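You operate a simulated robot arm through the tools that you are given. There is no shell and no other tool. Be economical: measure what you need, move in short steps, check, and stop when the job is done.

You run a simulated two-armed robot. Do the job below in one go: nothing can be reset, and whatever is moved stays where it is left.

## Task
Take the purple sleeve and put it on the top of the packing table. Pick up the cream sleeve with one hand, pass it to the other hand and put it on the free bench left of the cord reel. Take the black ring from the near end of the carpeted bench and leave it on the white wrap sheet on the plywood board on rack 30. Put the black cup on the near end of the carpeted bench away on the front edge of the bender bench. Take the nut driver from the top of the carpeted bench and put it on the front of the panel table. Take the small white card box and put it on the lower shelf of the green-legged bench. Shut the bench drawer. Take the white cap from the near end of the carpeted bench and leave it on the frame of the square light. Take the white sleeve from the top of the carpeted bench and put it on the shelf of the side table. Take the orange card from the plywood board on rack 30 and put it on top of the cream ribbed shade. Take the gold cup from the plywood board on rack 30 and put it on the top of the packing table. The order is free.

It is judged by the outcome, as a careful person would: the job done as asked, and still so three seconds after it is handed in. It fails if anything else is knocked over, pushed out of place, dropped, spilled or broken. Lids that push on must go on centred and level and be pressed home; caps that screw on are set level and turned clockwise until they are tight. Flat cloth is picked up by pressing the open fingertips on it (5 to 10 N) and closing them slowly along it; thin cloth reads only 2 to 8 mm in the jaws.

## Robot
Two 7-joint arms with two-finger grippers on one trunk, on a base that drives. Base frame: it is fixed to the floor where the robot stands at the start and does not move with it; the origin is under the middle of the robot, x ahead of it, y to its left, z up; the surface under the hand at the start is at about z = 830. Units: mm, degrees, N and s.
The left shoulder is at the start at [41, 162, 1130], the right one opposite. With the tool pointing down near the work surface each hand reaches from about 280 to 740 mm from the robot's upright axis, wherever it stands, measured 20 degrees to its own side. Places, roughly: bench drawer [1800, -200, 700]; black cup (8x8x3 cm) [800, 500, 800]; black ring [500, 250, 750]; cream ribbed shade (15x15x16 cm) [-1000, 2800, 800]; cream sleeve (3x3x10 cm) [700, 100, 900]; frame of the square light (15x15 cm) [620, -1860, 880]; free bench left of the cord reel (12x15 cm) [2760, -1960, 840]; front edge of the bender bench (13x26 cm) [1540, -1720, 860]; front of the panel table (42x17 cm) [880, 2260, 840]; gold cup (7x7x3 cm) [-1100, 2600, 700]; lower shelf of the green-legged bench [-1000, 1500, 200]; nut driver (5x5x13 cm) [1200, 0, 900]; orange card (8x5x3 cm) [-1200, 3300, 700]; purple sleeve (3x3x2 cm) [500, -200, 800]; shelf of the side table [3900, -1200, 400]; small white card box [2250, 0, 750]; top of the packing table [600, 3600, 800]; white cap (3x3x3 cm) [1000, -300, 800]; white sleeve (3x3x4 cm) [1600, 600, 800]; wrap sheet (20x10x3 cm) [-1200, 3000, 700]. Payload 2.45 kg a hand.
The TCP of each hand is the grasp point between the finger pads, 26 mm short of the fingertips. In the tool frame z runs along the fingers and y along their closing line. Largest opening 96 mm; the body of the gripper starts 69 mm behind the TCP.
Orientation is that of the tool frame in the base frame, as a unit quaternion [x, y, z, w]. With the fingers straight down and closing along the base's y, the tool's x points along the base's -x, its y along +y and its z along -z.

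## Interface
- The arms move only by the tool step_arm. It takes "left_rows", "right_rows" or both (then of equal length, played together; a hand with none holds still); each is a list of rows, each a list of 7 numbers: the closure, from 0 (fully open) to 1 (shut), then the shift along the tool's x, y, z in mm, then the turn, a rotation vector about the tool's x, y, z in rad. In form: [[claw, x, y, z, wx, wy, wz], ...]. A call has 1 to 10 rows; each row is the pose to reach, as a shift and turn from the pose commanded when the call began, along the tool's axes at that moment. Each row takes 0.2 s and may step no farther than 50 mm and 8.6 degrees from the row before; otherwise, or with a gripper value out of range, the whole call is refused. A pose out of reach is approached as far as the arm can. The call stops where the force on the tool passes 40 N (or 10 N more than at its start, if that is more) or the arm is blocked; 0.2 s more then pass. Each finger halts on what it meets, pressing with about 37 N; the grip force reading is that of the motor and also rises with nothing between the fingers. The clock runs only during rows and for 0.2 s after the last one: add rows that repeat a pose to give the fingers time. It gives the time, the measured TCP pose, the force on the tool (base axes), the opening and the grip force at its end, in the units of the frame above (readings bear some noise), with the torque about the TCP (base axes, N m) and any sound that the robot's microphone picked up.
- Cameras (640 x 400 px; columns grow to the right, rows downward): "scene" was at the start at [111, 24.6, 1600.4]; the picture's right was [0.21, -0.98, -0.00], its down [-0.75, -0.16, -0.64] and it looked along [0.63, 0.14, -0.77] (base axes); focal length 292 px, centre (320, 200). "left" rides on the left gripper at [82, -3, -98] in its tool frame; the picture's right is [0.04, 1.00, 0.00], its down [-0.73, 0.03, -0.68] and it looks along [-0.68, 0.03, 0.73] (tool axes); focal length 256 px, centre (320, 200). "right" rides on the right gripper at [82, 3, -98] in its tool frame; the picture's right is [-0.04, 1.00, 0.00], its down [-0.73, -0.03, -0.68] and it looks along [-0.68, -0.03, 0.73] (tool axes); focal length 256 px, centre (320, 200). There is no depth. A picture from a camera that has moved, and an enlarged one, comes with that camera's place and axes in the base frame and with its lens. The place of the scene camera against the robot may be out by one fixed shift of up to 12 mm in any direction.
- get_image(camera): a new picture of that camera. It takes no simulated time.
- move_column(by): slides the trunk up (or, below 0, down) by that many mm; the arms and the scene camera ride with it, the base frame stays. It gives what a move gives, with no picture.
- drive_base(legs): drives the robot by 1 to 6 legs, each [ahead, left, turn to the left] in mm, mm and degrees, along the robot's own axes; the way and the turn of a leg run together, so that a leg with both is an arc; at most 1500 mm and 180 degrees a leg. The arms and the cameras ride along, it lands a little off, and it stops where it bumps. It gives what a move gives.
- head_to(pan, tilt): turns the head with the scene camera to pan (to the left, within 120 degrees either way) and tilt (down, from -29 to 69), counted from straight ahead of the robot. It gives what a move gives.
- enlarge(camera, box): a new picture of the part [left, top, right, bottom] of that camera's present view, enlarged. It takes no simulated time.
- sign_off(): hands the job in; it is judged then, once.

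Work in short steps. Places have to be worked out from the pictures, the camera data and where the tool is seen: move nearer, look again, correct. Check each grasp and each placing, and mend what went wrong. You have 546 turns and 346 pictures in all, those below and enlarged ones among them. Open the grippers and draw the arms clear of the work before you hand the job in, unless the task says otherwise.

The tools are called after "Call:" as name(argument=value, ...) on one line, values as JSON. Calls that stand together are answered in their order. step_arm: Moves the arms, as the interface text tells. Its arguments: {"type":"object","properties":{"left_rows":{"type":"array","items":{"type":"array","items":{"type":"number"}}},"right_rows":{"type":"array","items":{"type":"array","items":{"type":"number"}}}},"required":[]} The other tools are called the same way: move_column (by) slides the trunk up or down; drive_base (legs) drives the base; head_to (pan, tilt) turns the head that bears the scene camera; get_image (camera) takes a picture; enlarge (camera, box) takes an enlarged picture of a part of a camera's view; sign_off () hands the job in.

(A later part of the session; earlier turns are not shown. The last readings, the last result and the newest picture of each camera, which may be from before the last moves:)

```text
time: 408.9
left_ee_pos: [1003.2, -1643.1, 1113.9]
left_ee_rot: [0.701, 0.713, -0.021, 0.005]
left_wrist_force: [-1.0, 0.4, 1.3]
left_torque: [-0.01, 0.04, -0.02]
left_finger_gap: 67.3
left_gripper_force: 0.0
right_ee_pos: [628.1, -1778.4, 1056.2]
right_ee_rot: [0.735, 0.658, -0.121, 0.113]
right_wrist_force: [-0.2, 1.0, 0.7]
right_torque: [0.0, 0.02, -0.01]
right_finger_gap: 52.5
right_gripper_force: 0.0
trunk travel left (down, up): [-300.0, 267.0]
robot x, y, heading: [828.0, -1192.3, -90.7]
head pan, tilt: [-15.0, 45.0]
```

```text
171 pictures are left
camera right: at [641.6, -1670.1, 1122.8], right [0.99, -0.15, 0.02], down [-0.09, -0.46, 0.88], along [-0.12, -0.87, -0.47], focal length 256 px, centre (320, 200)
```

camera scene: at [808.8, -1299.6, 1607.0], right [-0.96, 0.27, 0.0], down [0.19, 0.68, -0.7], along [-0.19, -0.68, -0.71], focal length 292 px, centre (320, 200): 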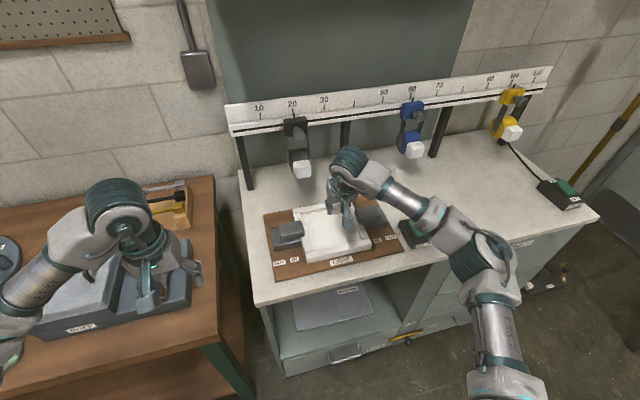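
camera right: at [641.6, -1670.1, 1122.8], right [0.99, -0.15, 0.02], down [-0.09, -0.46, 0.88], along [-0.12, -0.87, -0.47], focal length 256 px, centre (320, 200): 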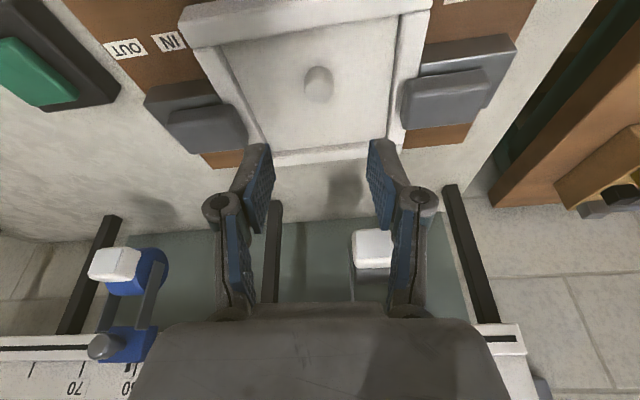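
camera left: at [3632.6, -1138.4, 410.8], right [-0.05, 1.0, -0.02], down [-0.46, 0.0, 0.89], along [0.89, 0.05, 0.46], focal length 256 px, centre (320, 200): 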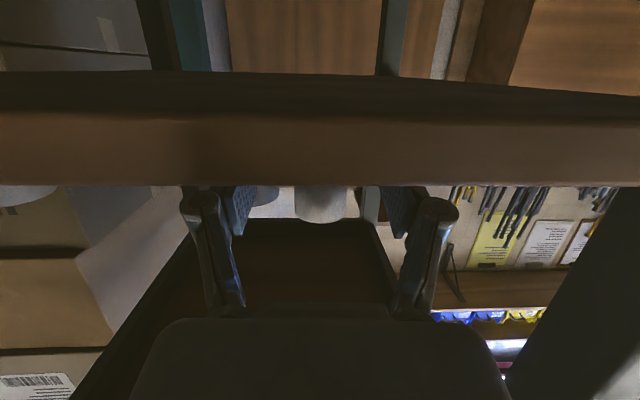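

The cap stands on the square light. Next the cream sleeve: I retract and drive round to the near end of the bench.

Call:
step_arm(right_rows=[[0.3, 40, 0, -20, 0, 0.08, 0], [0.3, 80, 0, -30, 0, 0.16, 0], [0.3, 120, 0, -30, 0, 0.24, 0], [0.3, 160, 0, -30, 0, 0.3, 0], [0.3, 200, 0, -30, 0, 0.3, 0]])

Call:
drive_base(legs=[[-340, 0, 0], [0, -1100, 0], [0, 0, 90.7], [0, 700, 0]])

Call:
head_to(pan=0, tilt=40)

Call:
get_image(camera="scene")

```text
time: 410.1
left_ee_pos: [1000.1, -1644.6, 1114.2]
left_ee_rot: [0.7, 0.714, -0.021, 0.005]
left_wrist_force: [-0.3, -0.3, 0.0]
left_torque: [0.0, 0.02, -0.04]
left_finger_gap: 67.0
left_gripper_force: 0.1
right_ee_pos: [648.0, -1582.3, 1020.6]
right_ee_rot: [0.744, 0.668, -0.008, 0.014]
right_wrist_force: [0.6, 0.6, 0.3]
right_torque: [0.03, -0.01, -0.01]
right_finger_gap: 67.3
right_gripper_force: 0.2
trunk travel left (down, up): [-300.0, 267.0]
robot x, y, heading: [830.0, -1189.9, -90.6]
head pan, tilt: [-15.0, 45.0]
```

```text
time: 424.8
left_ee_pos: [197.8, 20.7, 1115.6]
left_ee_rot: [-0.009, 1.0, -0.006, 0.018]
left_wrist_force: [0.2, -0.1, -0.5]
left_torque: [0.05, 0.0, 0.0]
left_finger_gap: 67.3
left_gripper_force: 0.0
right_ee_pos: [135.5, -330.2, 1019.2]
right_ee_rot: [0.056, 0.998, 0.007, 0.016]
right_wrist_force: [0.8, -0.5, -0.8]
right_torque: [0.06, 0.01, -0.01]
right_finger_gap: 67.2
right_gripper_force: 0.1
trunk travel left (down, up): [-300.0, 267.0]
robot x, y, heading: [-258.7, -138.2, -0.5]
head pan, tilt: [-15.0, 45.0]
```

```text
time: 425.5
left_ee_pos: [194.2, 27.6, 1115.2]
left_ee_rot: [-0.008, 1.0, -0.009, 0.019]
left_wrist_force: [-1.0, 0.3, -0.4]
left_torque: [0.04, -0.02, -0.02]
left_finger_gap: 67.2
left_gripper_force: 0.1
right_ee_pos: [133.3, -327.3, 1022.0]
right_ee_rot: [0.056, 0.998, 0.004, 0.017]
right_wrist_force: [0.4, -0.4, -0.6]
right_torque: [0.05, 0.0, 0.01]
right_finger_gap: 67.2
right_gripper_force: 0.1
trunk travel left (down, up): [-300.0, 267.0]
robot x, y, heading: [-256.4, -142.4, -0.6]
head pan, tilt: [0.0, 40.0]
```

```text
170 pictures are left
camera scene: at [-135.5, -136.0, 1614.3], right [-0.01, -1.0, 0.0], down [-0.65, 0.01, -0.76], along [0.76, -0.01, -0.65], focal length 292 px, centre (320, 200)
```

scene: 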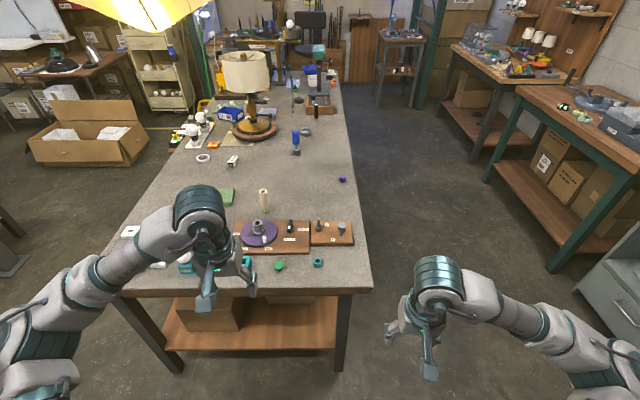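

I approach the near end for the cream sleeve (≈[721,78], standing, 100 mm tall). Plan: left hand grips its top, then right hand, pitched forward, takes its lower part.

Call:
drive_base(legs=[[300, 0, 0]])

Call:
step_arm(left_rows=[[0.3, -25, 8, 0, 0, 0, 0], [0.3, -65, 16, 0, 0, 0, 0], [0.3, -105, 24, 0, 0, 0, 0], [0.3, -145, 32, 0, 0, 0, 0], [0.3, -185, 40, 0, 0, 0, 0], [0.3, -215, 50, 0, 0, 0, 0], [0.3, -215, 50, 20, 0, 0, 0], [0.3, -215, 50, 50, 0, 0, 0], [0.3, -215, 50, 80, 0, 0, 0], [0.3, -215, 50, 80, 0, 0, 0]])

Call:
get_image(camera="left")

Call:
get_image(camera="scene")

```text
time: 427.6
left_ee_pos: [491.9, 23.3, 1115.5]
left_ee_rot: [-0.009, 1.0, -0.008, 0.021]
left_wrist_force: [0.2, -0.9, 0.1]
left_torque: [0.0, -0.03, -0.02]
left_finger_gap: 67.0
left_gripper_force: 0.1
right_ee_pos: [432.0, -329.8, 1021.1]
right_ee_rot: [0.054, 0.998, 0.004, 0.018]
right_wrist_force: [0.5, 0.3, -0.7]
right_torque: [0.05, 0.04, -0.01]
right_finger_gap: 67.2
right_gripper_force: 0.0
trunk travel left (down, up): [-300.0, 267.0]
robot x, y, heading: [43.2, -143.9, -0.4]
head pan, tilt: [0.0, 40.0]
```

```text
time: 429.8
left_ee_pos: [708.3, 81.2, 1045.2]
left_ee_rot: [-0.009, 1.0, -0.011, 0.021]
left_wrist_force: [0.7, 0.5, 0.0]
left_torque: [-0.04, 0.0, 0.01]
left_finger_gap: 67.1
left_gripper_force: 0.2
right_ee_pos: [429.9, -325.0, 1022.8]
right_ee_rot: [0.054, 0.998, 0.005, 0.019]
right_wrist_force: [-0.4, 0.2, 0.8]
right_torque: [0.0, 0.01, 0.0]
right_finger_gap: 67.2
right_gripper_force: 0.0
trunk travel left (down, up): [-300.0, 267.0]
robot x, y, heading: [41.2, -144.7, -0.5]
head pan, tilt: [0.0, 40.0]
```

```text
169 pictures are left
camera left: at [622.6, 79.5, 1140.0], right [-0.06, 1.0, -0.02], down [0.7, 0.06, 0.71], along [0.71, 0.03, -0.71], focal length 256 px, centre (320, 200)
```

left: 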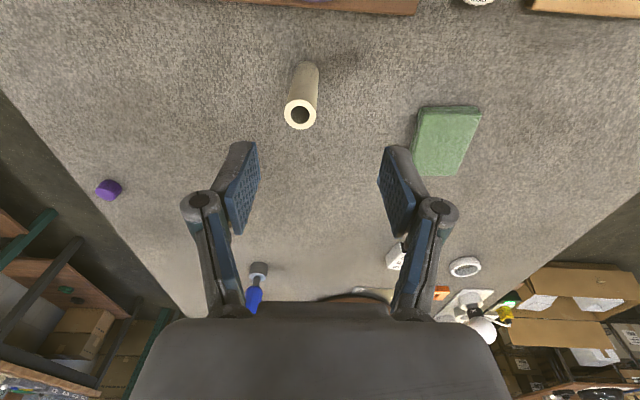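

```text
168 pictures are left
camera scene: at [164.6, -138.0, 1614.3], right [-0.01, -1.0, 0.0], down [-0.65, 0.0, -0.76], along [0.76, -0.01, -0.65], focal length 292 px, centre (320, 200)
```

scene: 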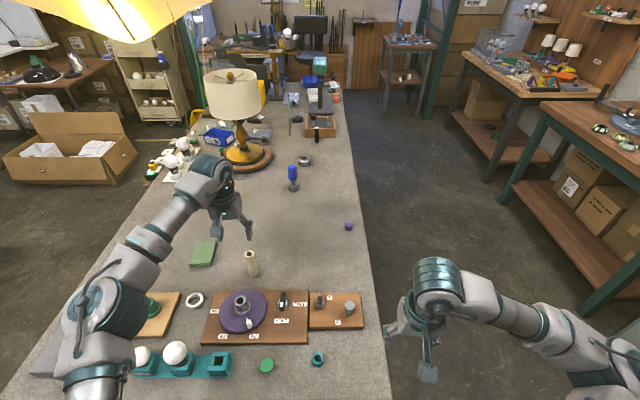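

Sleeve at [727,65]. I move over it and lower to just above its top.

Call:
step_arm(left_rows=[[0.3, -10, -8, 25, 0, 0, 0], [0.3, -19, -16, 50, 0, 0, 0], [0.3, -19, -16, 75, 0, 0, 0], [0.3, -19, -16, 75, 0, 0, 0], [0.3, -19, -16, 75, 0, 0, 0]])

Call:
get_image(camera="left")

```text
time: 431.0
left_ee_pos: [730.7, 62.4, 972.6]
left_ee_rot: [-0.01, 1.0, -0.01, 0.021]
left_wrist_force: [-0.5, -0.5, -0.4]
left_torque: [-0.02, -0.02, 0.01]
left_finger_gap: 67.1
left_gripper_force: 0.1
right_ee_pos: [429.3, -326.2, 1022.4]
right_ee_rot: [0.054, 0.998, 0.003, 0.019]
right_wrist_force: [-0.1, 0.7, 0.1]
right_torque: [0.02, -0.01, -0.02]
right_finger_gap: 67.2
right_gripper_force: 0.1
trunk travel left (down, up): [-300.0, 267.0]
robot x, y, heading: [45.0, -145.0, -0.8]
head pan, tilt: [0.0, 40.0]
```

```text
167 pictures are left
camera left: at [645.4, 61.1, 1066.3], right [-0.06, 1.0, -0.02], down [0.7, 0.06, 0.71], along [0.71, 0.03, -0.71], focal length 256 px, centre (320, 200)
```

left: 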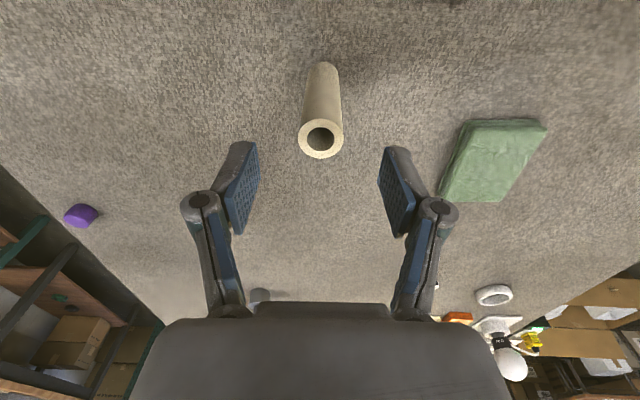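

Centred. I lower so the fingertips overlap the top ~30 mm, close and lift.

Call:
step_arm(left_rows=[[0.3, 2.5, 2, 20, 0, 0, 0], [0.3, 2.5, 2, 45, 0, 0, 0], [0.3, 2.5, 2, 45, 0, 0, 0], [0.55, 2.5, 2, 45, 0, 0, 0], [0.8, 2.5, 2, 45, 0, 0, 0], [0.85, 2.5, 2, 45, 0, 0, 0], [0.85, 2.5, 2, 20, 0, 0, 0], [0.85, 2.5, 2, -25, 0, 0, 0], [0.85, 2.5, 2, -70, 0, 0, 0], [0.85, 2.5, 2, -115, 0, 0, 0]])

Call:
get_image(camera="left")

```text
time: 433.2
left_ee_pos: [722.7, 66.7, 1087.3]
left_ee_rot: [-0.01, 1.0, -0.011, 0.021]
left_wrist_force: [-0.2, 0.1, 0.1]
left_torque: [-0.01, -0.06, 0.0]
left_finger_gap: 26.6
left_gripper_force: 36.6
right_ee_pos: [429.4, -326.9, 1023.4]
right_ee_rot: [0.054, 0.998, 0.003, 0.018]
right_wrist_force: [-0.3, 0.6, -0.2]
right_torque: [0.03, -0.04, -0.03]
right_finger_gap: 67.1
right_gripper_force: 0.1
trunk travel left (down, up): [-300.0, 267.0]
robot x, y, heading: [41.8, -147.0, -0.5]
head pan, tilt: [0.0, 40.0]
```

```text
166 pictures are left
camera left: at [636.9, 64.6, 1182.2], right [-0.06, 1.0, -0.02], down [0.7, 0.06, 0.71], along [0.71, 0.03, -0.71], focal length 256 px, centre (320, 200)
```

left: 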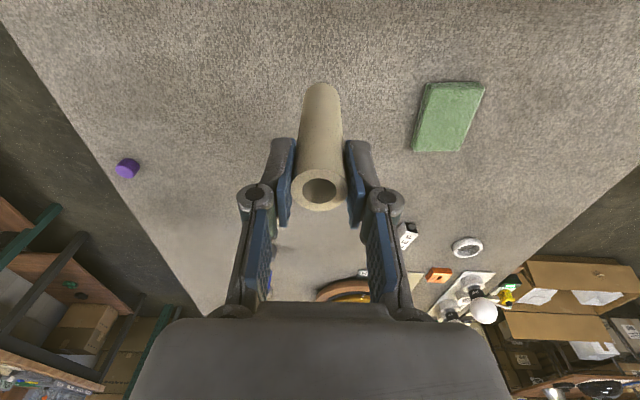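

Sleeve held by its top. I back away from the bench, then bring it in front of me and yaw the left hand 90° so its camera points outward for the hand-over.

Call:
drive_base(legs=[[-300, 0, 0]])

Call:
step_arm(left_rows=[[0.85, 11, -17, -6, 0, 0, 0.13], [0.85, 22, -34, -12, 0, 0, 0.26], [0.85, 33, -51, -18, 0, 0, 0.39], [0.85, 44, -68, -24, 0, 0, 0.52], [0.85, 55, -85, -30, 0, 0, 0.65], [0.85, 66, -102, -36, 0, 0, 0.78], [0.85, 77, -119, -42, 0, 0, 0.91], [0.85, 88, -136, -48, 0, 0, 1.04], [0.85, 99, -153, -54, 0, 0, 1.17], [0.85, 110, -170, -60, 0, 0, 1.3]])

Call:
step_arm(left_rows=[[0.85, 0, 0, 0, 0, 0, 0.13], [0.85, 0, 0, 0, 0, 0, 0.27], [0.85, 0, 0, 0, 0, 0, 0.27]])

Call:
head_to(pan=0, tilt=45)

Call:
get_image(camera="scene")

```text
time: 435.2
left_ee_pos: [421.4, 69.6, 1085.9]
left_ee_rot: [-0.009, 1.0, -0.01, 0.02]
left_wrist_force: [0.1, -0.5, -0.8]
left_torque: [-0.01, -0.03, 0.0]
left_finger_gap: 26.9
left_gripper_force: 36.9
right_ee_pos: [128.0, -324.9, 1022.2]
right_ee_rot: [0.054, 0.998, 0.003, 0.018]
right_wrist_force: [-0.7, 0.1, 0.3]
right_torque: [0.0, -0.03, -0.05]
right_finger_gap: 67.2
right_gripper_force: 0.0
trunk travel left (down, up): [-300.0, 267.0]
robot x, y, heading: [-256.4, -140.8, -0.4]
head pan, tilt: [0.0, 40.0]
```

```text
time: 437.4
left_ee_pos: [193.7, -127.0, 1129.1]
left_ee_rot: [0.593, 0.805, 0.009, 0.026]
left_wrist_force: [0.0, 0.3, -0.4]
left_torque: [0.01, -0.03, 0.01]
left_finger_gap: 26.7
left_gripper_force: 36.8
left hand out of reach, approached as far as the arm can: row 5, 6, 7, 8, 9, 10
right_ee_pos: [122.4, -328.2, 1023.6]
right_ee_rot: [0.054, 0.998, 0.006, 0.021]
right_wrist_force: [-0.3, 0.0, 0.2]
right_torque: [0.0, -0.03, 0.01]
right_finger_gap: 67.3
right_gripper_force: 0.0
trunk travel left (down, up): [-300.0, 267.0]
robot x, y, heading: [-258.5, -142.2, -0.3]
head pan, tilt: [0.0, 40.0]
```

```text
time: 438.2
left_ee_pos: [118.1, -142.1, 1116.5]
left_ee_rot: [0.699, 0.714, 0.01, 0.022]
left_wrist_force: [0.7, -0.3, -0.7]
left_torque: [0.01, -0.01, 0.0]
left_finger_gap: 27.0
left_gripper_force: 37.4
left hand out of reach, approached as far as the arm can: row 1, 2, 3
right_ee_pos: [124.7, -328.2, 1022.6]
right_ee_rot: [0.055, 0.998, 0.005, 0.021]
right_wrist_force: [0.0, -0.3, 1.4]
right_torque: [0.02, 0.02, 0.01]
right_finger_gap: 66.9
right_gripper_force: 0.0
trunk travel left (down, up): [-300.0, 267.0]
robot x, y, heading: [-259.8, -142.4, -0.8]
head pan, tilt: [0.0, 40.0]
```

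```text
time: 438.9
left_ee_pos: [118.7, -135.9, 1115.8]
left_ee_rot: [0.698, 0.715, 0.009, 0.023]
left_wrist_force: [0.6, 0.2, 0.2]
left_torque: [0.02, -0.01, -0.02]
left_finger_gap: 26.7
left_gripper_force: 37.1
right_ee_pos: [124.1, -323.0, 1024.9]
right_ee_rot: [0.054, 0.998, 0.003, 0.021]
right_wrist_force: [0.1, -0.3, 0.4]
right_torque: [-0.04, -0.02, -0.01]
right_finger_gap: 67.0
right_gripper_force: 0.0
trunk travel left (down, up): [-300.0, 267.0]
robot x, y, heading: [-260.0, -144.6, -0.5]
head pan, tilt: [0.0, 45.0]
```

```text
165 pictures are left
camera scene: at [-142.1, -136.2, 1607.0], right [-0.01, -1.0, 0.0], down [-0.71, 0.0, -0.7], along [0.7, 0.0, -0.71], focal length 292 px, centre (320, 200)
```

scene: 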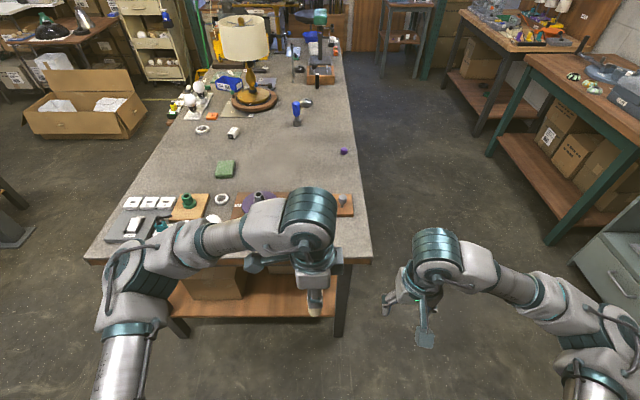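

The yawed left hand had to pull in too close. Better: keep the left hand straight and let the right hand come from the right side. I unyaw the left hand and place it ahead-left.

Call:
step_arm(left_rows=[[0.85, 8, 0, 0, 0, 0, -0.15], [0.85, 16, 0, 0, 0, 0, -0.3], [0.85, 24, 0, 0, 0, 0, -0.45], [0.85, 32, 0, 0, 0, 0, -0.6], [0.85, 40, 0, 0, 0, 0, -0.75], [0.85, 48, 0, 0, 0, 0, -0.9], [0.85, 56, 0, 0, 0, 0, -1.05], [0.85, 64, 0, 0, 0, 0, -1.2], [0.85, 72, 0, 0, 0, 0, -1.35], [0.85, 80, 0, 0, 0, 0, -1.5]])

Call:
step_arm(left_rows=[[0.85, 0, 0, 0, 0, 0, -0.07], [0.85, 0, 0, 0, 0, 0, -0.07], [0.85, 0, 0, 0, 0, 0, -0.07]], right_rows=[[0.2, -20, 0, 0, 0, 0, -0.12], [0.2, -40, 0, 0, 0, 0, -0.24], [0.2, -60, 0, 0, 0, 0, -0.36]])

Call:
get_image(camera="scene")

```text
time: 441.1
left_ee_pos: [116.6, -56.8, 1113.8]
left_ee_rot: [0.025, 0.999, -0.009, 0.023]
left_wrist_force: [0.1, 0.9, -0.7]
left_torque: [0.03, 0.01, 0.01]
left_finger_gap: 26.7
left_gripper_force: 37.3
right_ee_pos: [122.9, -323.6, 1024.4]
right_ee_rot: [0.054, 0.998, 0.004, 0.021]
right_wrist_force: [0.1, -0.1, 1.5]
right_torque: [0.04, 0.01, 0.03]
right_finger_gap: 67.5
right_gripper_force: 0.0
trunk travel left (down, up): [-300.0, 267.0]
robot x, y, heading: [-262.0, -143.2, -0.3]
head pan, tilt: [0.0, 45.0]
```

```text
time: 441.9
left_ee_pos: [116.9, -57.3, 1115.0]
left_ee_rot: [-0.01, 1.0, -0.01, 0.022]
left_wrist_force: [0.3, -0.6, -0.4]
left_torque: [-0.01, -0.01, -0.02]
left_finger_gap: 26.7
left_gripper_force: 36.7
right_ee_pos: [185.3, -330.3, 1026.7]
right_ee_rot: [-0.127, 0.992, 0.0, 0.021]
right_wrist_force: [-0.2, 0.5, 0.2]
right_torque: [0.02, 0.02, 0.0]
right_finger_gap: 76.8
right_gripper_force: 0.0
trunk travel left (down, up): [-300.0, 267.0]
robot x, y, heading: [-256.5, -141.8, -0.4]
head pan, tilt: [0.0, 45.0]
```

```text
164 pictures are left
camera scene: at [-141.5, -137.3, 1606.9], right [-0.01, -1.0, 0.0], down [-0.71, 0.01, -0.7], along [0.7, 0.0, -0.71], focal length 292 px, centre (320, 200)
```

scene: 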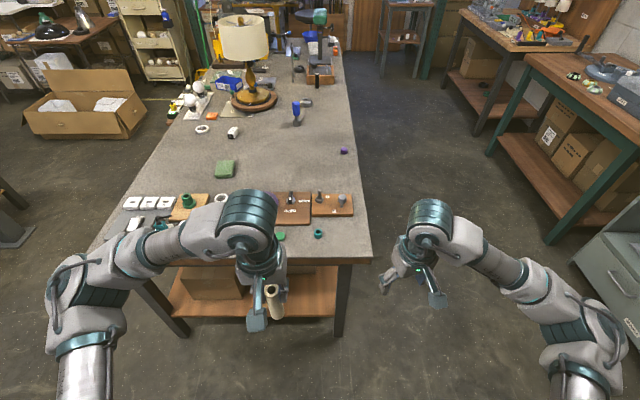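

Correct yaw direction. I extend the left hand forward and continue yawing the right hand to point left.

Call:
step_arm(left_rows=[[0.85, -22, 2, 0, 0, 0, 0], [0.85, -44, 4, 0, 0, 0, 0], [0.85, -66, 6, 0, 0, 0, 0], [0.85, -88, 8, 0, 0, 0, 0], [0.85, -110, 10, 0, 0, 0, 0], [0.85, -132, 12, 0, 0, 0, 0], [0.85, -154, 14, 0, 0, 0, 0], [0.85, -176, 16, 0, 0, 0, 0], [0.85, -198, 18, 0, 0, 0, 0], [0.85, -210, 20, 0, 0, 0, 0]], right_rows=[[0.2, -10, 0, 0, 0, 0, -0.1], [0.2, -20, 0, 0, 0, 0, -0.2], [0.2, -30, 0, 0, 0, 0, -0.3], [0.2, -40, 0, 0, 0, 0, -0.4], [0.2, -50, 0, 0, 0, 0, -0.5], [0.2, -60, 0, 0, 0, 0, -0.6], [0.2, -70, 0, 0, 0, 0, -0.7], [0.2, -80, 0, 0, 0, 0, -0.8], [0.2, -90, 0, 0, 0, 0, -0.9], [0.2, -100, 0, 0, 0, 0, -1.0]])

Call:
get_image(camera="scene")

```text
time: 444.1
left_ee_pos: [325.9, -33.3, 1126.0]
left_ee_rot: [-0.01, 1.0, -0.01, 0.023]
left_wrist_force: [-0.5, -0.4, -0.5]
left_torque: [0.01, -0.05, 0.03]
left_finger_gap: 26.6
left_gripper_force: 36.6
right_ee_pos: [223.9, -307.9, 998.9]
right_ee_rot: [-0.494, 0.866, -0.056, 0.051]
right_wrist_force: [-0.6, 1.1, -0.3]
right_torque: [-0.02, -0.05, 0.01]
right_finger_gap: 76.6
right_gripper_force: 0.0
right hand out of reach, approached as far as the arm can: row 7, 8, 9, 10
trunk travel left (down, up): [-300.0, 267.0]
robot x, y, heading: [-257.6, -145.0, -0.5]
head pan, tilt: [0.0, 45.0]
```

```text
163 pictures are left
camera scene: at [-142.2, -137.6, 1607.1], right [-0.01, -1.0, 0.0], down [-0.71, 0.01, -0.7], along [0.7, 0.0, -0.71], focal length 292 px, centre (320, 200)
```

scene: 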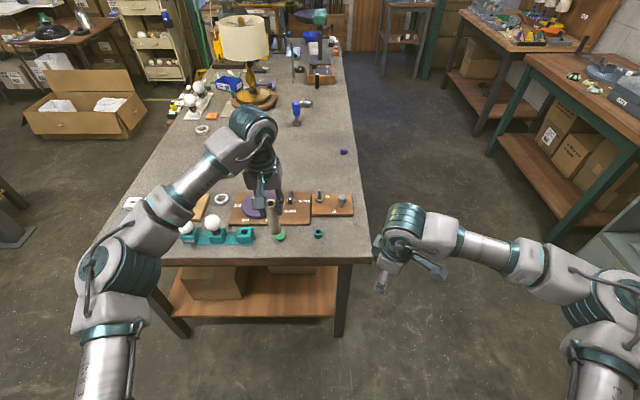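

Right hand points ~60° left; I now pitch it up toward 55°.

Call:
step_arm(right_rows=[[0.2, 0, 0, 0, 0, -0.12, 0], [0.2, 0, 0, 0, 0, -0.24, 0], [0.2, 0, 0, 0, 0, -0.36, 0], [0.2, 0, 0, 0, 0, -0.48, 0], [0.2, 0, 0, 0, 0, -0.6, 0], [0.2, 0, 0, 0, 0, -0.72, 0], [0.2, 0, 0, 0, 0, -0.84, 0], [0.2, 0, 0, 0, 0, -0.96, 0], [0.2, 0, 0, 0, 0, -0.96, 0]])

Call:
get_image(camera="scene")

Call:
get_image(camera="right")

```text
time: 446.1
left_ee_pos: [324.0, -37.0, 1127.0]
left_ee_rot: [-0.009, 1.0, -0.01, 0.023]
left_wrist_force: [0.2, -0.7, 1.0]
left_torque: [-0.01, 0.0, 0.01]
left_finger_gap: 26.6
left_gripper_force: 37.0
right_ee_pos: [223.3, -307.5, 996.0]
right_ee_rot: [-0.461, 0.745, 0.177, 0.448]
right_wrist_force: [0.6, -0.2, 0.3]
right_torque: [-0.02, 0.03, -0.01]
right_finger_gap: 76.6
right_gripper_force: 0.1
right hand out of reach, approached as far as the arm can: row 2, 3, 4, 5, 6, 7, 8, 9
trunk travel left (down, up): [-300.0, 267.0]
robot x, y, heading: [-258.7, -141.2, -0.4]
head pan, tilt: [0.0, 45.0]
```

```text
162 pictures are left
camera scene: at [-144.7, -143.6, 1607.3], right [-0.01, -1.0, 0.0], down [-0.71, 0.01, -0.71], along [0.71, 0.0, -0.71], focal length 292 px, centre (320, 200)
```

scene: 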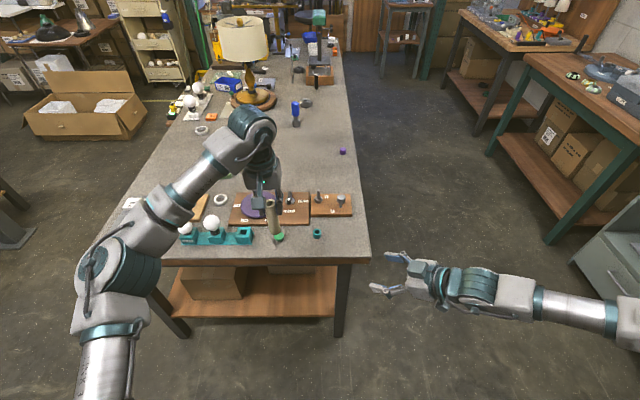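

```text
161 pictures are left
camera right: at [155.3, -415.0, 980.8], right [-0.84, 0.53, -0.12], down [-0.19, -0.09, 0.98], along [0.51, 0.84, 0.17], focal length 256 px, centre (320, 200)
```

right: 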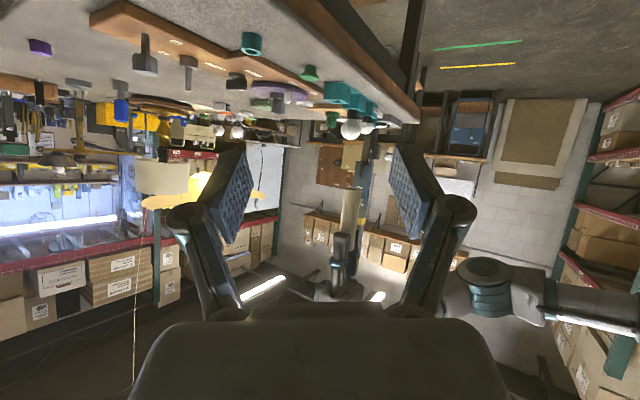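

The right hand now points left toward the sleeve. I move it to a pre-grasp position ~90 mm short of the sleeve's lower part.

Call:
step_arm(right_rows=[[0.2, -27, 9, 25, 0, 0, 0], [0.2, -54, 18, 50, 0, 0, 0], [0.2, -81, 27, 75, 0, 0, 0], [0.2, -108, 36, 100, 0, 0, 0], [0.2, -135, 44.5, 124, 0, 0, 0], [0.2, -135, 44.5, 124, 0, 0, 0], [0.2, -135, 44.5, 124, 0, 0, 0]])

Call:
get_image(camera="right")

Call:
get_image(camera="scene")

```text
time: 447.7
left_ee_pos: [326.3, -33.9, 1124.2]
left_ee_rot: [-0.009, 1.0, -0.01, 0.023]
left_wrist_force: [0.2, 0.0, -1.5]
left_torque: [0.02, 0.01, -0.02]
left_finger_gap: 26.9
left_gripper_force: 36.6
right_ee_pos: [270.9, -124.8, 1035.0]
right_ee_rot: [-0.462, 0.746, 0.178, 0.446]
right_wrist_force: [0.1, -0.3, 0.1]
right_torque: [0.04, -0.01, 0.02]
right_finger_gap: 76.5
right_gripper_force: 0.0
trunk travel left (down, up): [-300.0, 267.0]
robot x, y, heading: [-254.3, -141.6, -0.2]
head pan, tilt: [0.0, 45.0]
```

```text
160 pictures are left
camera right: at [203.7, -232.3, 1019.4], right [-0.84, 0.53, -0.11], down [-0.18, -0.09, 0.98], along [0.51, 0.84, 0.17], focal length 256 px, centre (320, 200)
```

right: 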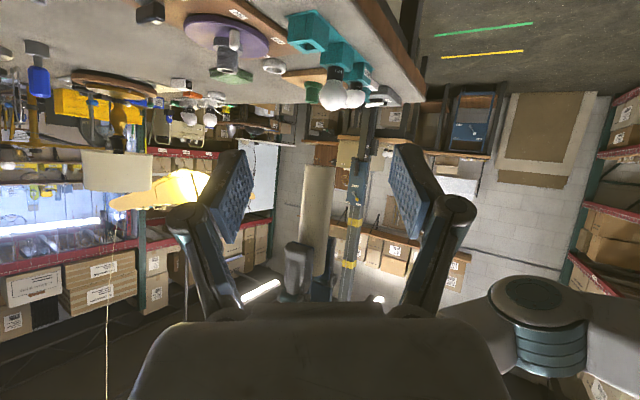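

```text
159 pictures are left
camera scene: at [-141.0, -137.9, 1606.9], right [-0.01, -1.0, 0.0], down [-0.71, 0.01, -0.7], along [0.7, 0.0, -0.71], focal length 292 px, centre (320, 200)
```

scene: 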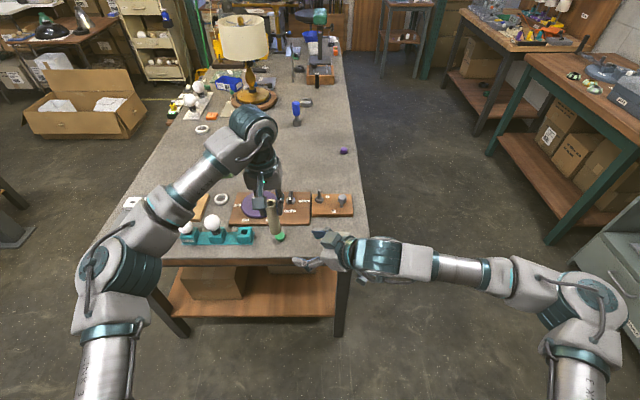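

I correct the hand's roll and height, then look before sliding around the sleeve.

Call:
step_arm(right_rows=[[0.2, -12, -2, -8, 0, 0, 0.09], [0.2, -24, -4, -15, 0, 0, 0.177], [0.2, -38, -4, 5, 0, 0, 0.177], [0.2, -50, -4, 22, 0, 0, 0.177], [0.2, -50, -4, 22, 0, 0, 0.177], [0.2, -50, -4, 22, 0, 0, 0.177]])

Call:
get_image(camera="right")

Call:
enlarge(camera="scene", box=[220, 160, 400, 300])

```text
time: 449.1
left_ee_pos: [325.8, -33.2, 1124.8]
left_ee_rot: [-0.011, 1.0, -0.01, 0.023]
left_wrist_force: [-0.3, -0.4, 0.8]
left_torque: [-0.01, -0.02, 0.02]
left_finger_gap: 26.9
left_gripper_force: 37.3
right_ee_pos: [294.6, -83.1, 1063.5]
right_ee_rot: [-0.396, 0.783, 0.217, 0.427]
right_wrist_force: [-0.3, 0.2, 0.4]
right_torque: [-0.03, 0.01, 0.03]
right_finger_gap: 76.6
right_gripper_force: 0.1
trunk travel left (down, up): [-300.0, 267.0]
robot x, y, heading: [-258.5, -142.9, -0.3]
head pan, tilt: [0.0, 45.0]
```

```text
158 pictures are left
camera right: at [215.8, -182.9, 1048.9], right [-0.79, 0.61, 0.04], down [-0.08, -0.16, 0.98], along [0.61, 0.78, 0.17], focal length 256 px, centre (320, 200)
```

right: 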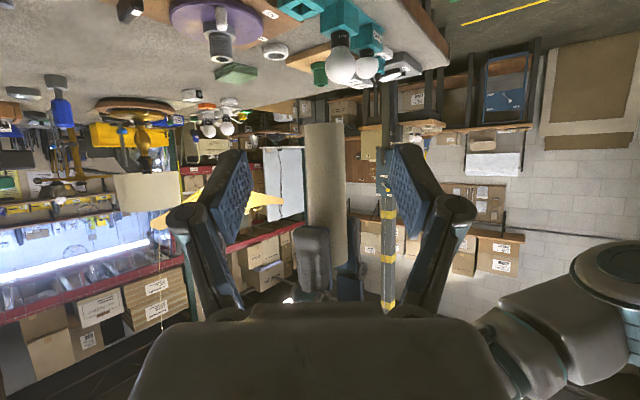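

```text
2.86 times, centred on (310, 230) of scene
camera zoom: at [-140.6, -136.5, 1606.9], right [-0.01, -1.0, 0.0], down [-0.71, 0.0, -0.7], along [0.7, 0.0, -0.71], focal length 835 px, centre (349, 114)
```

zoom: 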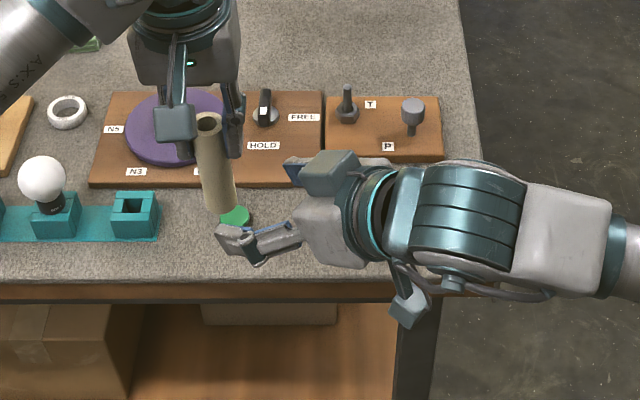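

Aligned well. I slide the right hand forward around the sleeve's lower part and check.

Call:
step_arm(right_rows=[[0.2, -9, 1.5, 17, 0, 0, 0], [0.2, -18, 3, 35, 0, 0, 0], [0.2, -27, 4.6, 52, 0, 0, 0], [0.2, -27, 4.6, 52, 0, 0, 0], [0.2, -27, 4.6, 52, 0, 0, 0]])

Call:
get_image(camera="right")

Call:
enlarge(camera="scene", box=[220, 160, 400, 300])

```text
time: 450.3
left_ee_pos: [326.8, -32.2, 1124.0]
left_ee_rot: [-0.01, 1.0, -0.01, 0.023]
left_wrist_force: [0.1, 0.4, -1.4]
left_torque: [-0.01, 0.02, 0.01]
left_finger_gap: 26.7
left_gripper_force: 37.1
right_ee_pos: [325.6, -32.0, 1059.5]
right_ee_rot: [-0.395, 0.784, 0.216, 0.428]
right_wrist_force: [0.4, 0.0, -0.7]
right_torque: [0.0, 0.02, -0.02]
right_finger_gap: 76.8
right_gripper_force: 0.1
trunk travel left (down, up): [-300.0, 267.0]
robot x, y, heading: [-256.4, -143.9, -0.7]
head pan, tilt: [0.0, 45.0]
```

```text
156 pictures are left
camera right: at [246.3, -132.9, 1043.4], right [-0.79, 0.61, 0.04], down [-0.08, -0.16, 0.98], along [0.61, 0.78, 0.17], focal length 256 px, centre (320, 200)
```

right: 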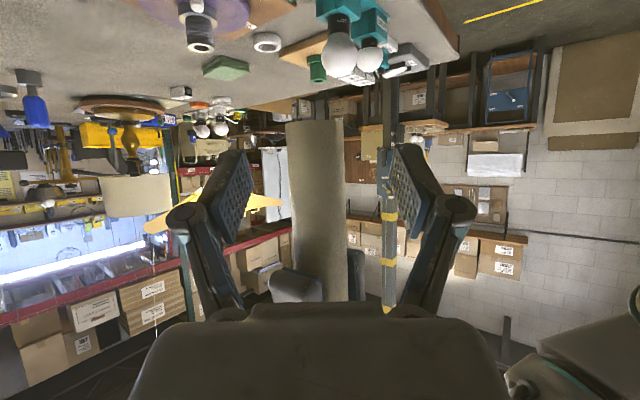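

```text
2.86 times, centred on (310, 230) of scene
camera zoom: at [-140.5, -135.8, 1606.9], right [-0.01, -1.0, 0.0], down [-0.71, 0.0, -0.7], along [0.7, -0.01, -0.71], focal length 835 px, centre (349, 114)
```

zoom: 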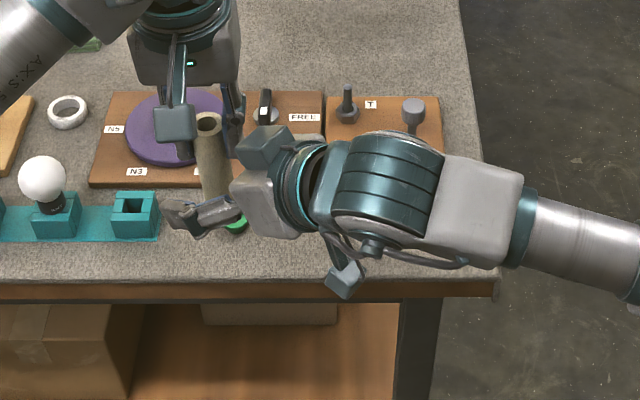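

The right TCP coincides with the sleeve axis. I close the right hand on it.

Call:
step_arm(right_rows=[[0.4, 0, 0, 0, 0, 0, 0], [0.6, 0, 0, 0, 0, 0, 0], [0.8, 0, 0, 0, 0, 0, 0], [0.85, 0, 0, 0, 0, 0, 0], [0.85, 0, 0, 0, 0, 0, 0]])

Call:
get_image(camera="right")

```text
time: 451.5
left_ee_pos: [325.7, -32.1, 1125.2]
left_ee_rot: [-0.009, 1.0, -0.01, 0.022]
left_wrist_force: [-7.1, 4.6, -0.7]
left_torque: [0.21, 0.72, 0.07]
left_finger_gap: 26.7
left_gripper_force: 37.4
right_ee_pos: [326.3, -33.8, 1059.3]
right_ee_rot: [-0.396, 0.784, 0.216, 0.427]
right_wrist_force: [8.5, -4.7, -0.5]
right_torque: [0.12, -0.26, -0.09]
right_finger_gap: 25.3
right_gripper_force: 37.2
trunk travel left (down, up): [-300.0, 267.0]
robot x, y, heading: [-257.8, -143.3, -0.2]
head pan, tilt: [0.0, 45.0]
```

```text
154 pictures are left
camera right: at [246.9, -133.5, 1043.5], right [-0.79, 0.61, 0.03], down [-0.08, -0.16, 0.98], along [0.61, 0.78, 0.17], focal length 256 px, centre (320, 200)
```

right: 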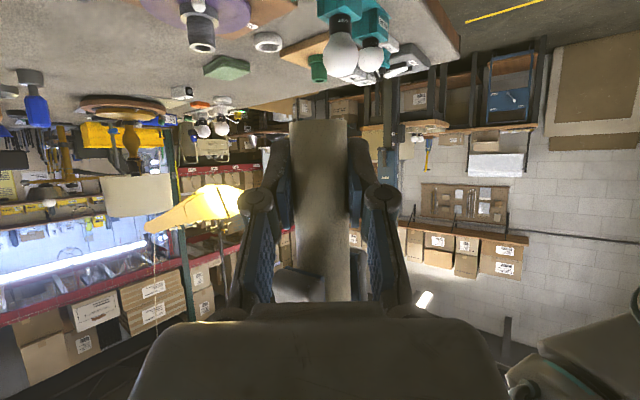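

Both hands hold the sleeve now. I open the left hand and lift it straight off.

Call:
step_arm(left_rows=[[0.7, 0, 0, 0, 0, 0, 0], [0.55, 0, 0, 0, 0, 0, 0], [0.4, 0, 0, 0, 0, 0, 0], [0.4, 0, 0, -10, 0, 0, 0], [0.4, 0, 0, -45, 0, 0, 0], [0.4, 0, 0, -85, 0, 0, 0], [0.4, 0, 20, -120, 0, 0, 0], [0.4, 0, 60, -130, 0, 0, 0], [0.4, 0, 105, -130, 0, 0, 0], [0.4, 0, 150, -130, 0, 0, 0]])

Call:
get_image(camera="right")

Call:
get_image(camera="scene")

```text
time: 453.7
left_ee_pos: [317.6, 125.1, 1251.8]
left_ee_rot: [-0.009, 1.0, -0.011, 0.023]
left_wrist_force: [0.5, 0.3, -0.2]
left_torque: [0.04, 0.02, 0.01]
left_finger_gap: 57.8
left_gripper_force: 0.1
right_ee_pos: [325.7, -30.4, 1058.4]
right_ee_rot: [-0.397, 0.784, 0.216, 0.426]
right_wrist_force: [-1.0, -0.9, -0.1]
right_torque: [0.0, 0.02, -0.03]
right_finger_gap: 25.3
right_gripper_force: 37.4
trunk travel left (down, up): [-300.0, 267.0]
robot x, y, heading: [-261.9, -145.7, -0.2]
head pan, tilt: [0.0, 45.0]
```

```text
153 pictures are left
camera right: at [245.9, -129.9, 1043.7], right [-0.79, 0.61, 0.03], down [-0.08, -0.16, 0.98], along [0.61, 0.78, 0.17], focal length 256 px, centre (320, 200)
```

right: 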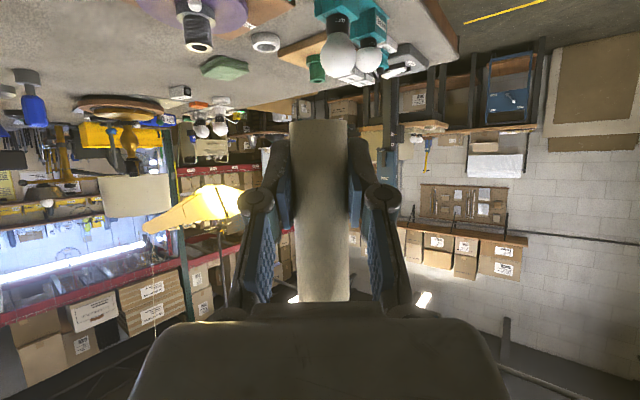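

```text
152 pictures are left
camera scene: at [-141.5, -130.0, 1607.0], right [-0.01, -1.0, 0.0], down [-0.71, 0.0, -0.7], along [0.7, -0.01, -0.71], focal length 292 px, centre (320, 200)
```

scene: 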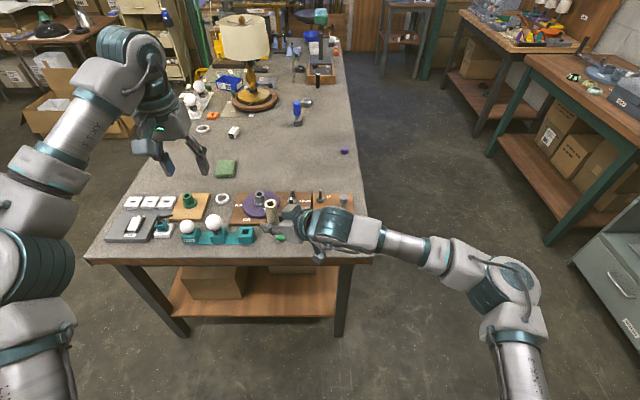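

Hand-over done; the sleeve is vertical in the right hand. I now drive down the right aisle to the cord-reel bench and face it.

Call:
drive_base(legs=[[0, -790, 0], [1450, 0, 0], [1450, 0, 0], [0, 0, -90]])

Call:
head_to(pan=0, tilt=40)

Call:
get_image(camera="scene")

```text
time: 475.5
left_ee_pos: [2892.7, -1577.0, 1251.6]
left_ee_rot: [0.708, 0.705, -0.024, 0.008]
left_wrist_force: [-1.0, -0.1, -0.1]
left_torque: [0.0, 0.0, -0.01]
left_finger_gap: 57.6
left_gripper_force: 0.1
right_ee_pos: [2738.6, -1581.4, 1059.2]
right_ee_rot: [0.284, 0.831, -0.153, 0.453]
right_wrist_force: [-0.5, 0.8, 0.3]
right_torque: [-0.03, -0.01, -0.03]
right_finger_gap: 22.2
right_gripper_force: 36.9
trunk travel left (down, up): [-300.0, 267.0]
robot x, y, heading: [2644.6, -995.8, -91.8]
head pan, tilt: [0.0, 45.0]
```

```text
time: 476.1
left_ee_pos: [2891.9, -1572.3, 1253.6]
left_ee_rot: [0.708, 0.705, -0.026, 0.009]
left_wrist_force: [0.3, 0.2, 0.3]
left_torque: [0.0, 0.07, -0.01]
left_finger_gap: 57.7
left_gripper_force: 0.0
right_ee_pos: [2737.8, -1577.2, 1061.8]
right_ee_rot: [0.284, 0.831, -0.156, 0.453]
right_wrist_force: [0.1, -0.7, -1.1]
right_torque: [0.0, -0.01, 0.01]
right_finger_gap: 22.1
right_gripper_force: 36.8
trunk travel left (down, up): [-300.0, 267.0]
robot x, y, heading: [2645.7, -997.1, -91.9]
head pan, tilt: [0.0, 40.0]
```

```text
151 pictures are left
camera scene: at [2640.1, -1109.1, 1614.1], right [-1.0, 0.03, 0.0], down [0.02, 0.65, -0.76], along [-0.02, -0.76, -0.65], focal length 292 px, centre (320, 200)
```

scene: 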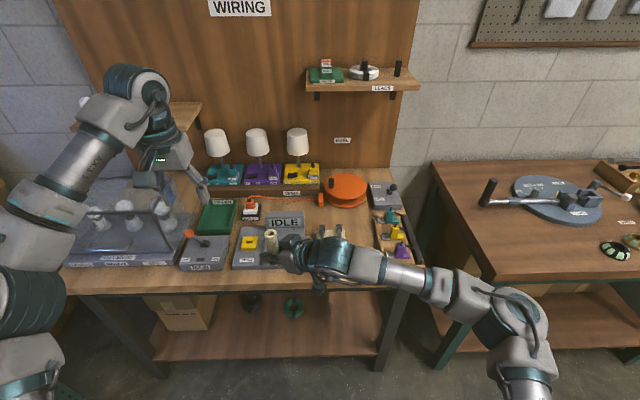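

I enlarge the bench around the reel to find the free spot.

Call:
enlarge(camera="scene", box=[180, 120, 430, 290])

Call:
get_image(camera="right")

```text
2.35 times, centred on (305, 205) of scene
camera zoom: at [2640.1, -1109.1, 1614.1], right [-1.0, 0.03, 0.0], down [0.02, 0.65, -0.76], along [-0.02, -0.76, -0.65], focal length 688 px, centre (355, 188)
```

zoom: 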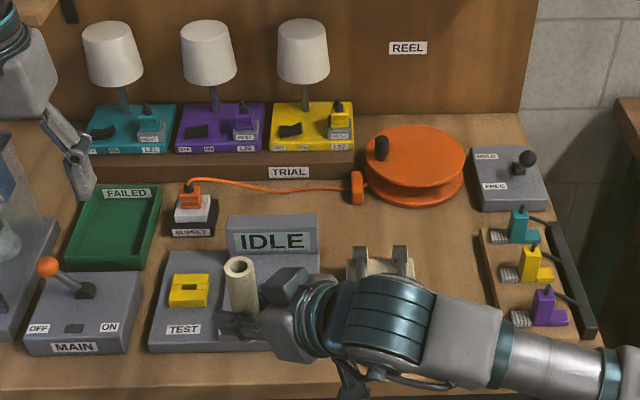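

```text
149 pictures are left
camera right: at [2638.9, -1496.3, 1045.6], right [0.63, 0.78, 0.03], down [-0.16, 0.09, 0.98], along [0.76, -0.62, 0.18], focal length 256 px, centre (320, 200)
```

right: 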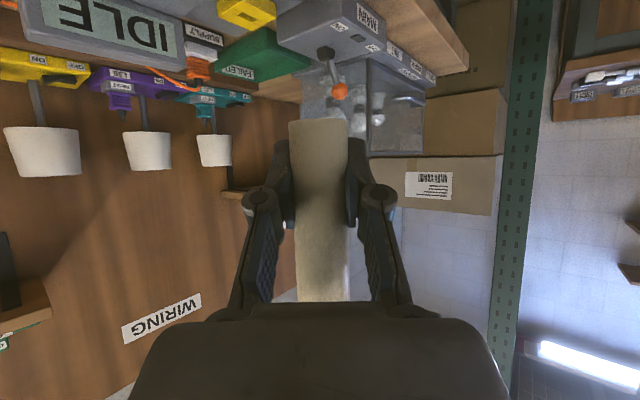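

Free spot lies behind the IDLE sign, before the cord: target ≈[2760,-1952]. My present approach direction suits it. I drive 280 mm closer, hands high.

Call:
drive_base(legs=[[280, 0, 0]])

Call:
head_to(pan=-5, tilt=50)

Call:
get_image(camera="scene")

```text
time: 478.1
left_ee_pos: [2886.9, -1849.0, 1254.8]
left_ee_rot: [0.707, 0.707, -0.025, 0.01]
left_wrist_force: [-0.3, -0.4, -0.7]
left_torque: [0.0, -0.02, 0.01]
left_finger_gap: 57.8
left_gripper_force: 0.0
right_ee_pos: [2732.9, -1855.0, 1061.9]
right_ee_rot: [0.281, 0.831, -0.155, 0.455]
right_wrist_force: [-0.7, 1.3, -0.2]
right_torque: [-0.01, 0.01, -0.01]
right_finger_gap: 22.4
right_gripper_force: 37.8
trunk travel left (down, up): [-300.0, 267.0]
robot x, y, heading: [2636.9, -1274.1, -91.4]
head pan, tilt: [0.0, 40.0]
```

```text
time: 478.8
left_ee_pos: [2887.2, -1847.3, 1256.7]
left_ee_rot: [0.707, 0.707, -0.027, 0.01]
left_wrist_force: [-0.1, -0.2, 0.3]
left_torque: [0.02, -0.01, -0.01]
left_finger_gap: 57.5
left_gripper_force: 0.0
right_ee_pos: [2732.4, -1852.2, 1063.0]
right_ee_rot: [0.281, 0.831, -0.156, 0.454]
right_wrist_force: [0.4, -0.2, -1.1]
right_torque: [0.0, 0.01, 0.01]
right_finger_gap: 22.6
right_gripper_force: 36.9
trunk travel left (down, up): [-300.0, 267.0]
robot x, y, heading: [2630.6, -1276.1, -91.6]
head pan, tilt: [-5.0, 50.0]
```

```text
148 pictures are left
camera scene: at [2626.0, -1380.1, 1600.0], right [-0.99, 0.11, 0.0], down [0.09, 0.76, -0.64], along [-0.07, -0.63, -0.77], focal length 292 px, centre (320, 200)
```

scene: 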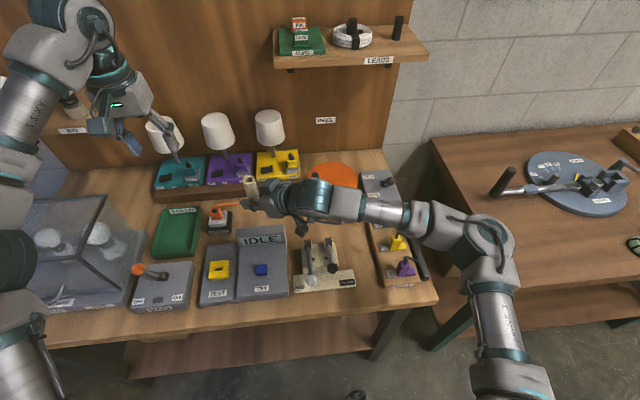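

Call:
enlarge(camera="scene", box=[180, 150, 380, 300])

```text
2.67 times, centred on (280, 225) of scene
camera zoom: at [2626.0, -1380.1, 1600.0], right [-0.99, 0.11, 0.0], down [0.09, 0.76, -0.64], along [-0.07, -0.63, -0.77], focal length 780 px, centre (427, 133)
```

zoom: 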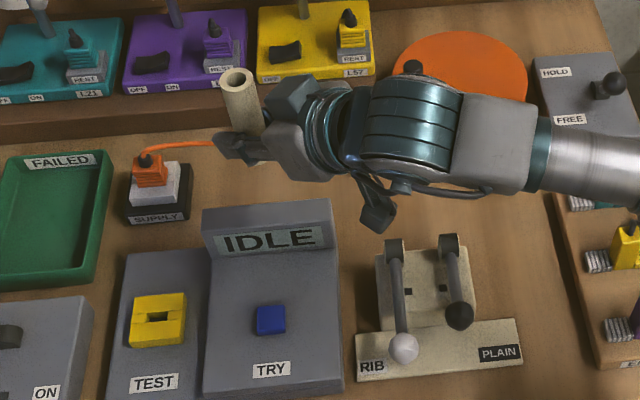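

I move over [2745,-1940] and lower part way, then check alignment and sleeve tilt.

Call:
step_arm(right_rows=[[0.85, -17, -31, 27, 0, 0, 0], [0.85, -34, -62, 54, 0, 0, 0], [0.85, 0, -62, 75, 0, 0, 0], [0.85, 34, -62, 97, 0, 0, 0], [0.85, 67, -62, 119, 0, 0, 0], [0.85, 92, -62, 135, 0, 0, 0], [0.85, 92, -62, 135, 0, 0, 0], [0.85, 92, -62, 135, 0, 0, 0]])

Call:
get_image(camera="right")

Call:
enlarge(camera="scene", box=[180, 150, 380, 300])

```text
time: 480.6
left_ee_pos: [2887.7, -1847.1, 1256.9]
left_ee_rot: [0.707, 0.707, -0.027, 0.011]
left_wrist_force: [-0.4, -0.2, 0.3]
left_torque: [0.0, 0.0, -0.02]
left_finger_gap: 57.7
left_gripper_force: 0.0
right_ee_pos: [2745.7, -1941.4, 916.0]
right_ee_rot: [0.281, 0.83, -0.157, 0.456]
right_wrist_force: [-0.6, -9.9, 14.3]
right_torque: [1.34, 0.59, 0.38]
right_finger_gap: 22.4
right_gripper_force: 37.0
trunk travel left (down, up): [-300.0, 267.0]
robot x, y, heading: [2636.5, -1275.5, -91.4]
head pan, tilt: [-5.0, 50.0]
```

```text
146 pictures are left
camera right: at [2644.6, -1862.8, 899.1], right [0.63, 0.78, 0.03], down [-0.16, 0.09, 0.98], along [0.76, -0.62, 0.18], focal length 256 px, centre (320, 200)
```

right: 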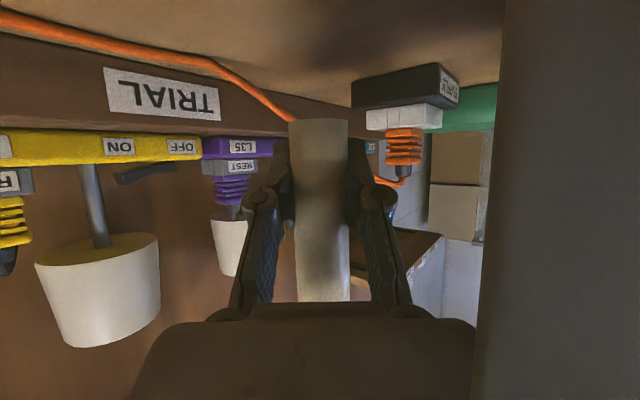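

```text
2.67 times, centred on (280, 225) of scene
camera zoom: at [2626.1, -1379.3, 1600.3], right [-0.99, 0.11, 0.0], down [0.09, 0.76, -0.64], along [-0.07, -0.63, -0.77], focal length 780 px, centre (427, 133)
```

zoom: 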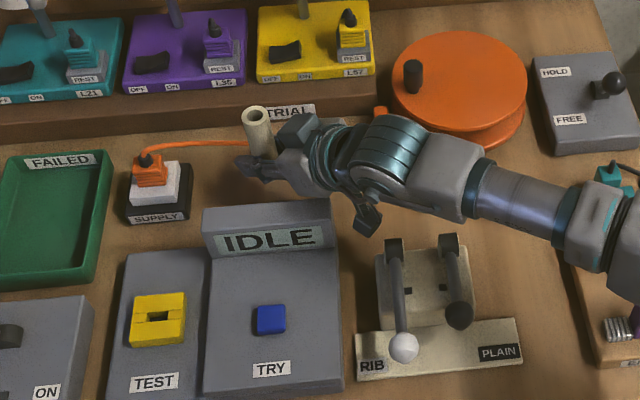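

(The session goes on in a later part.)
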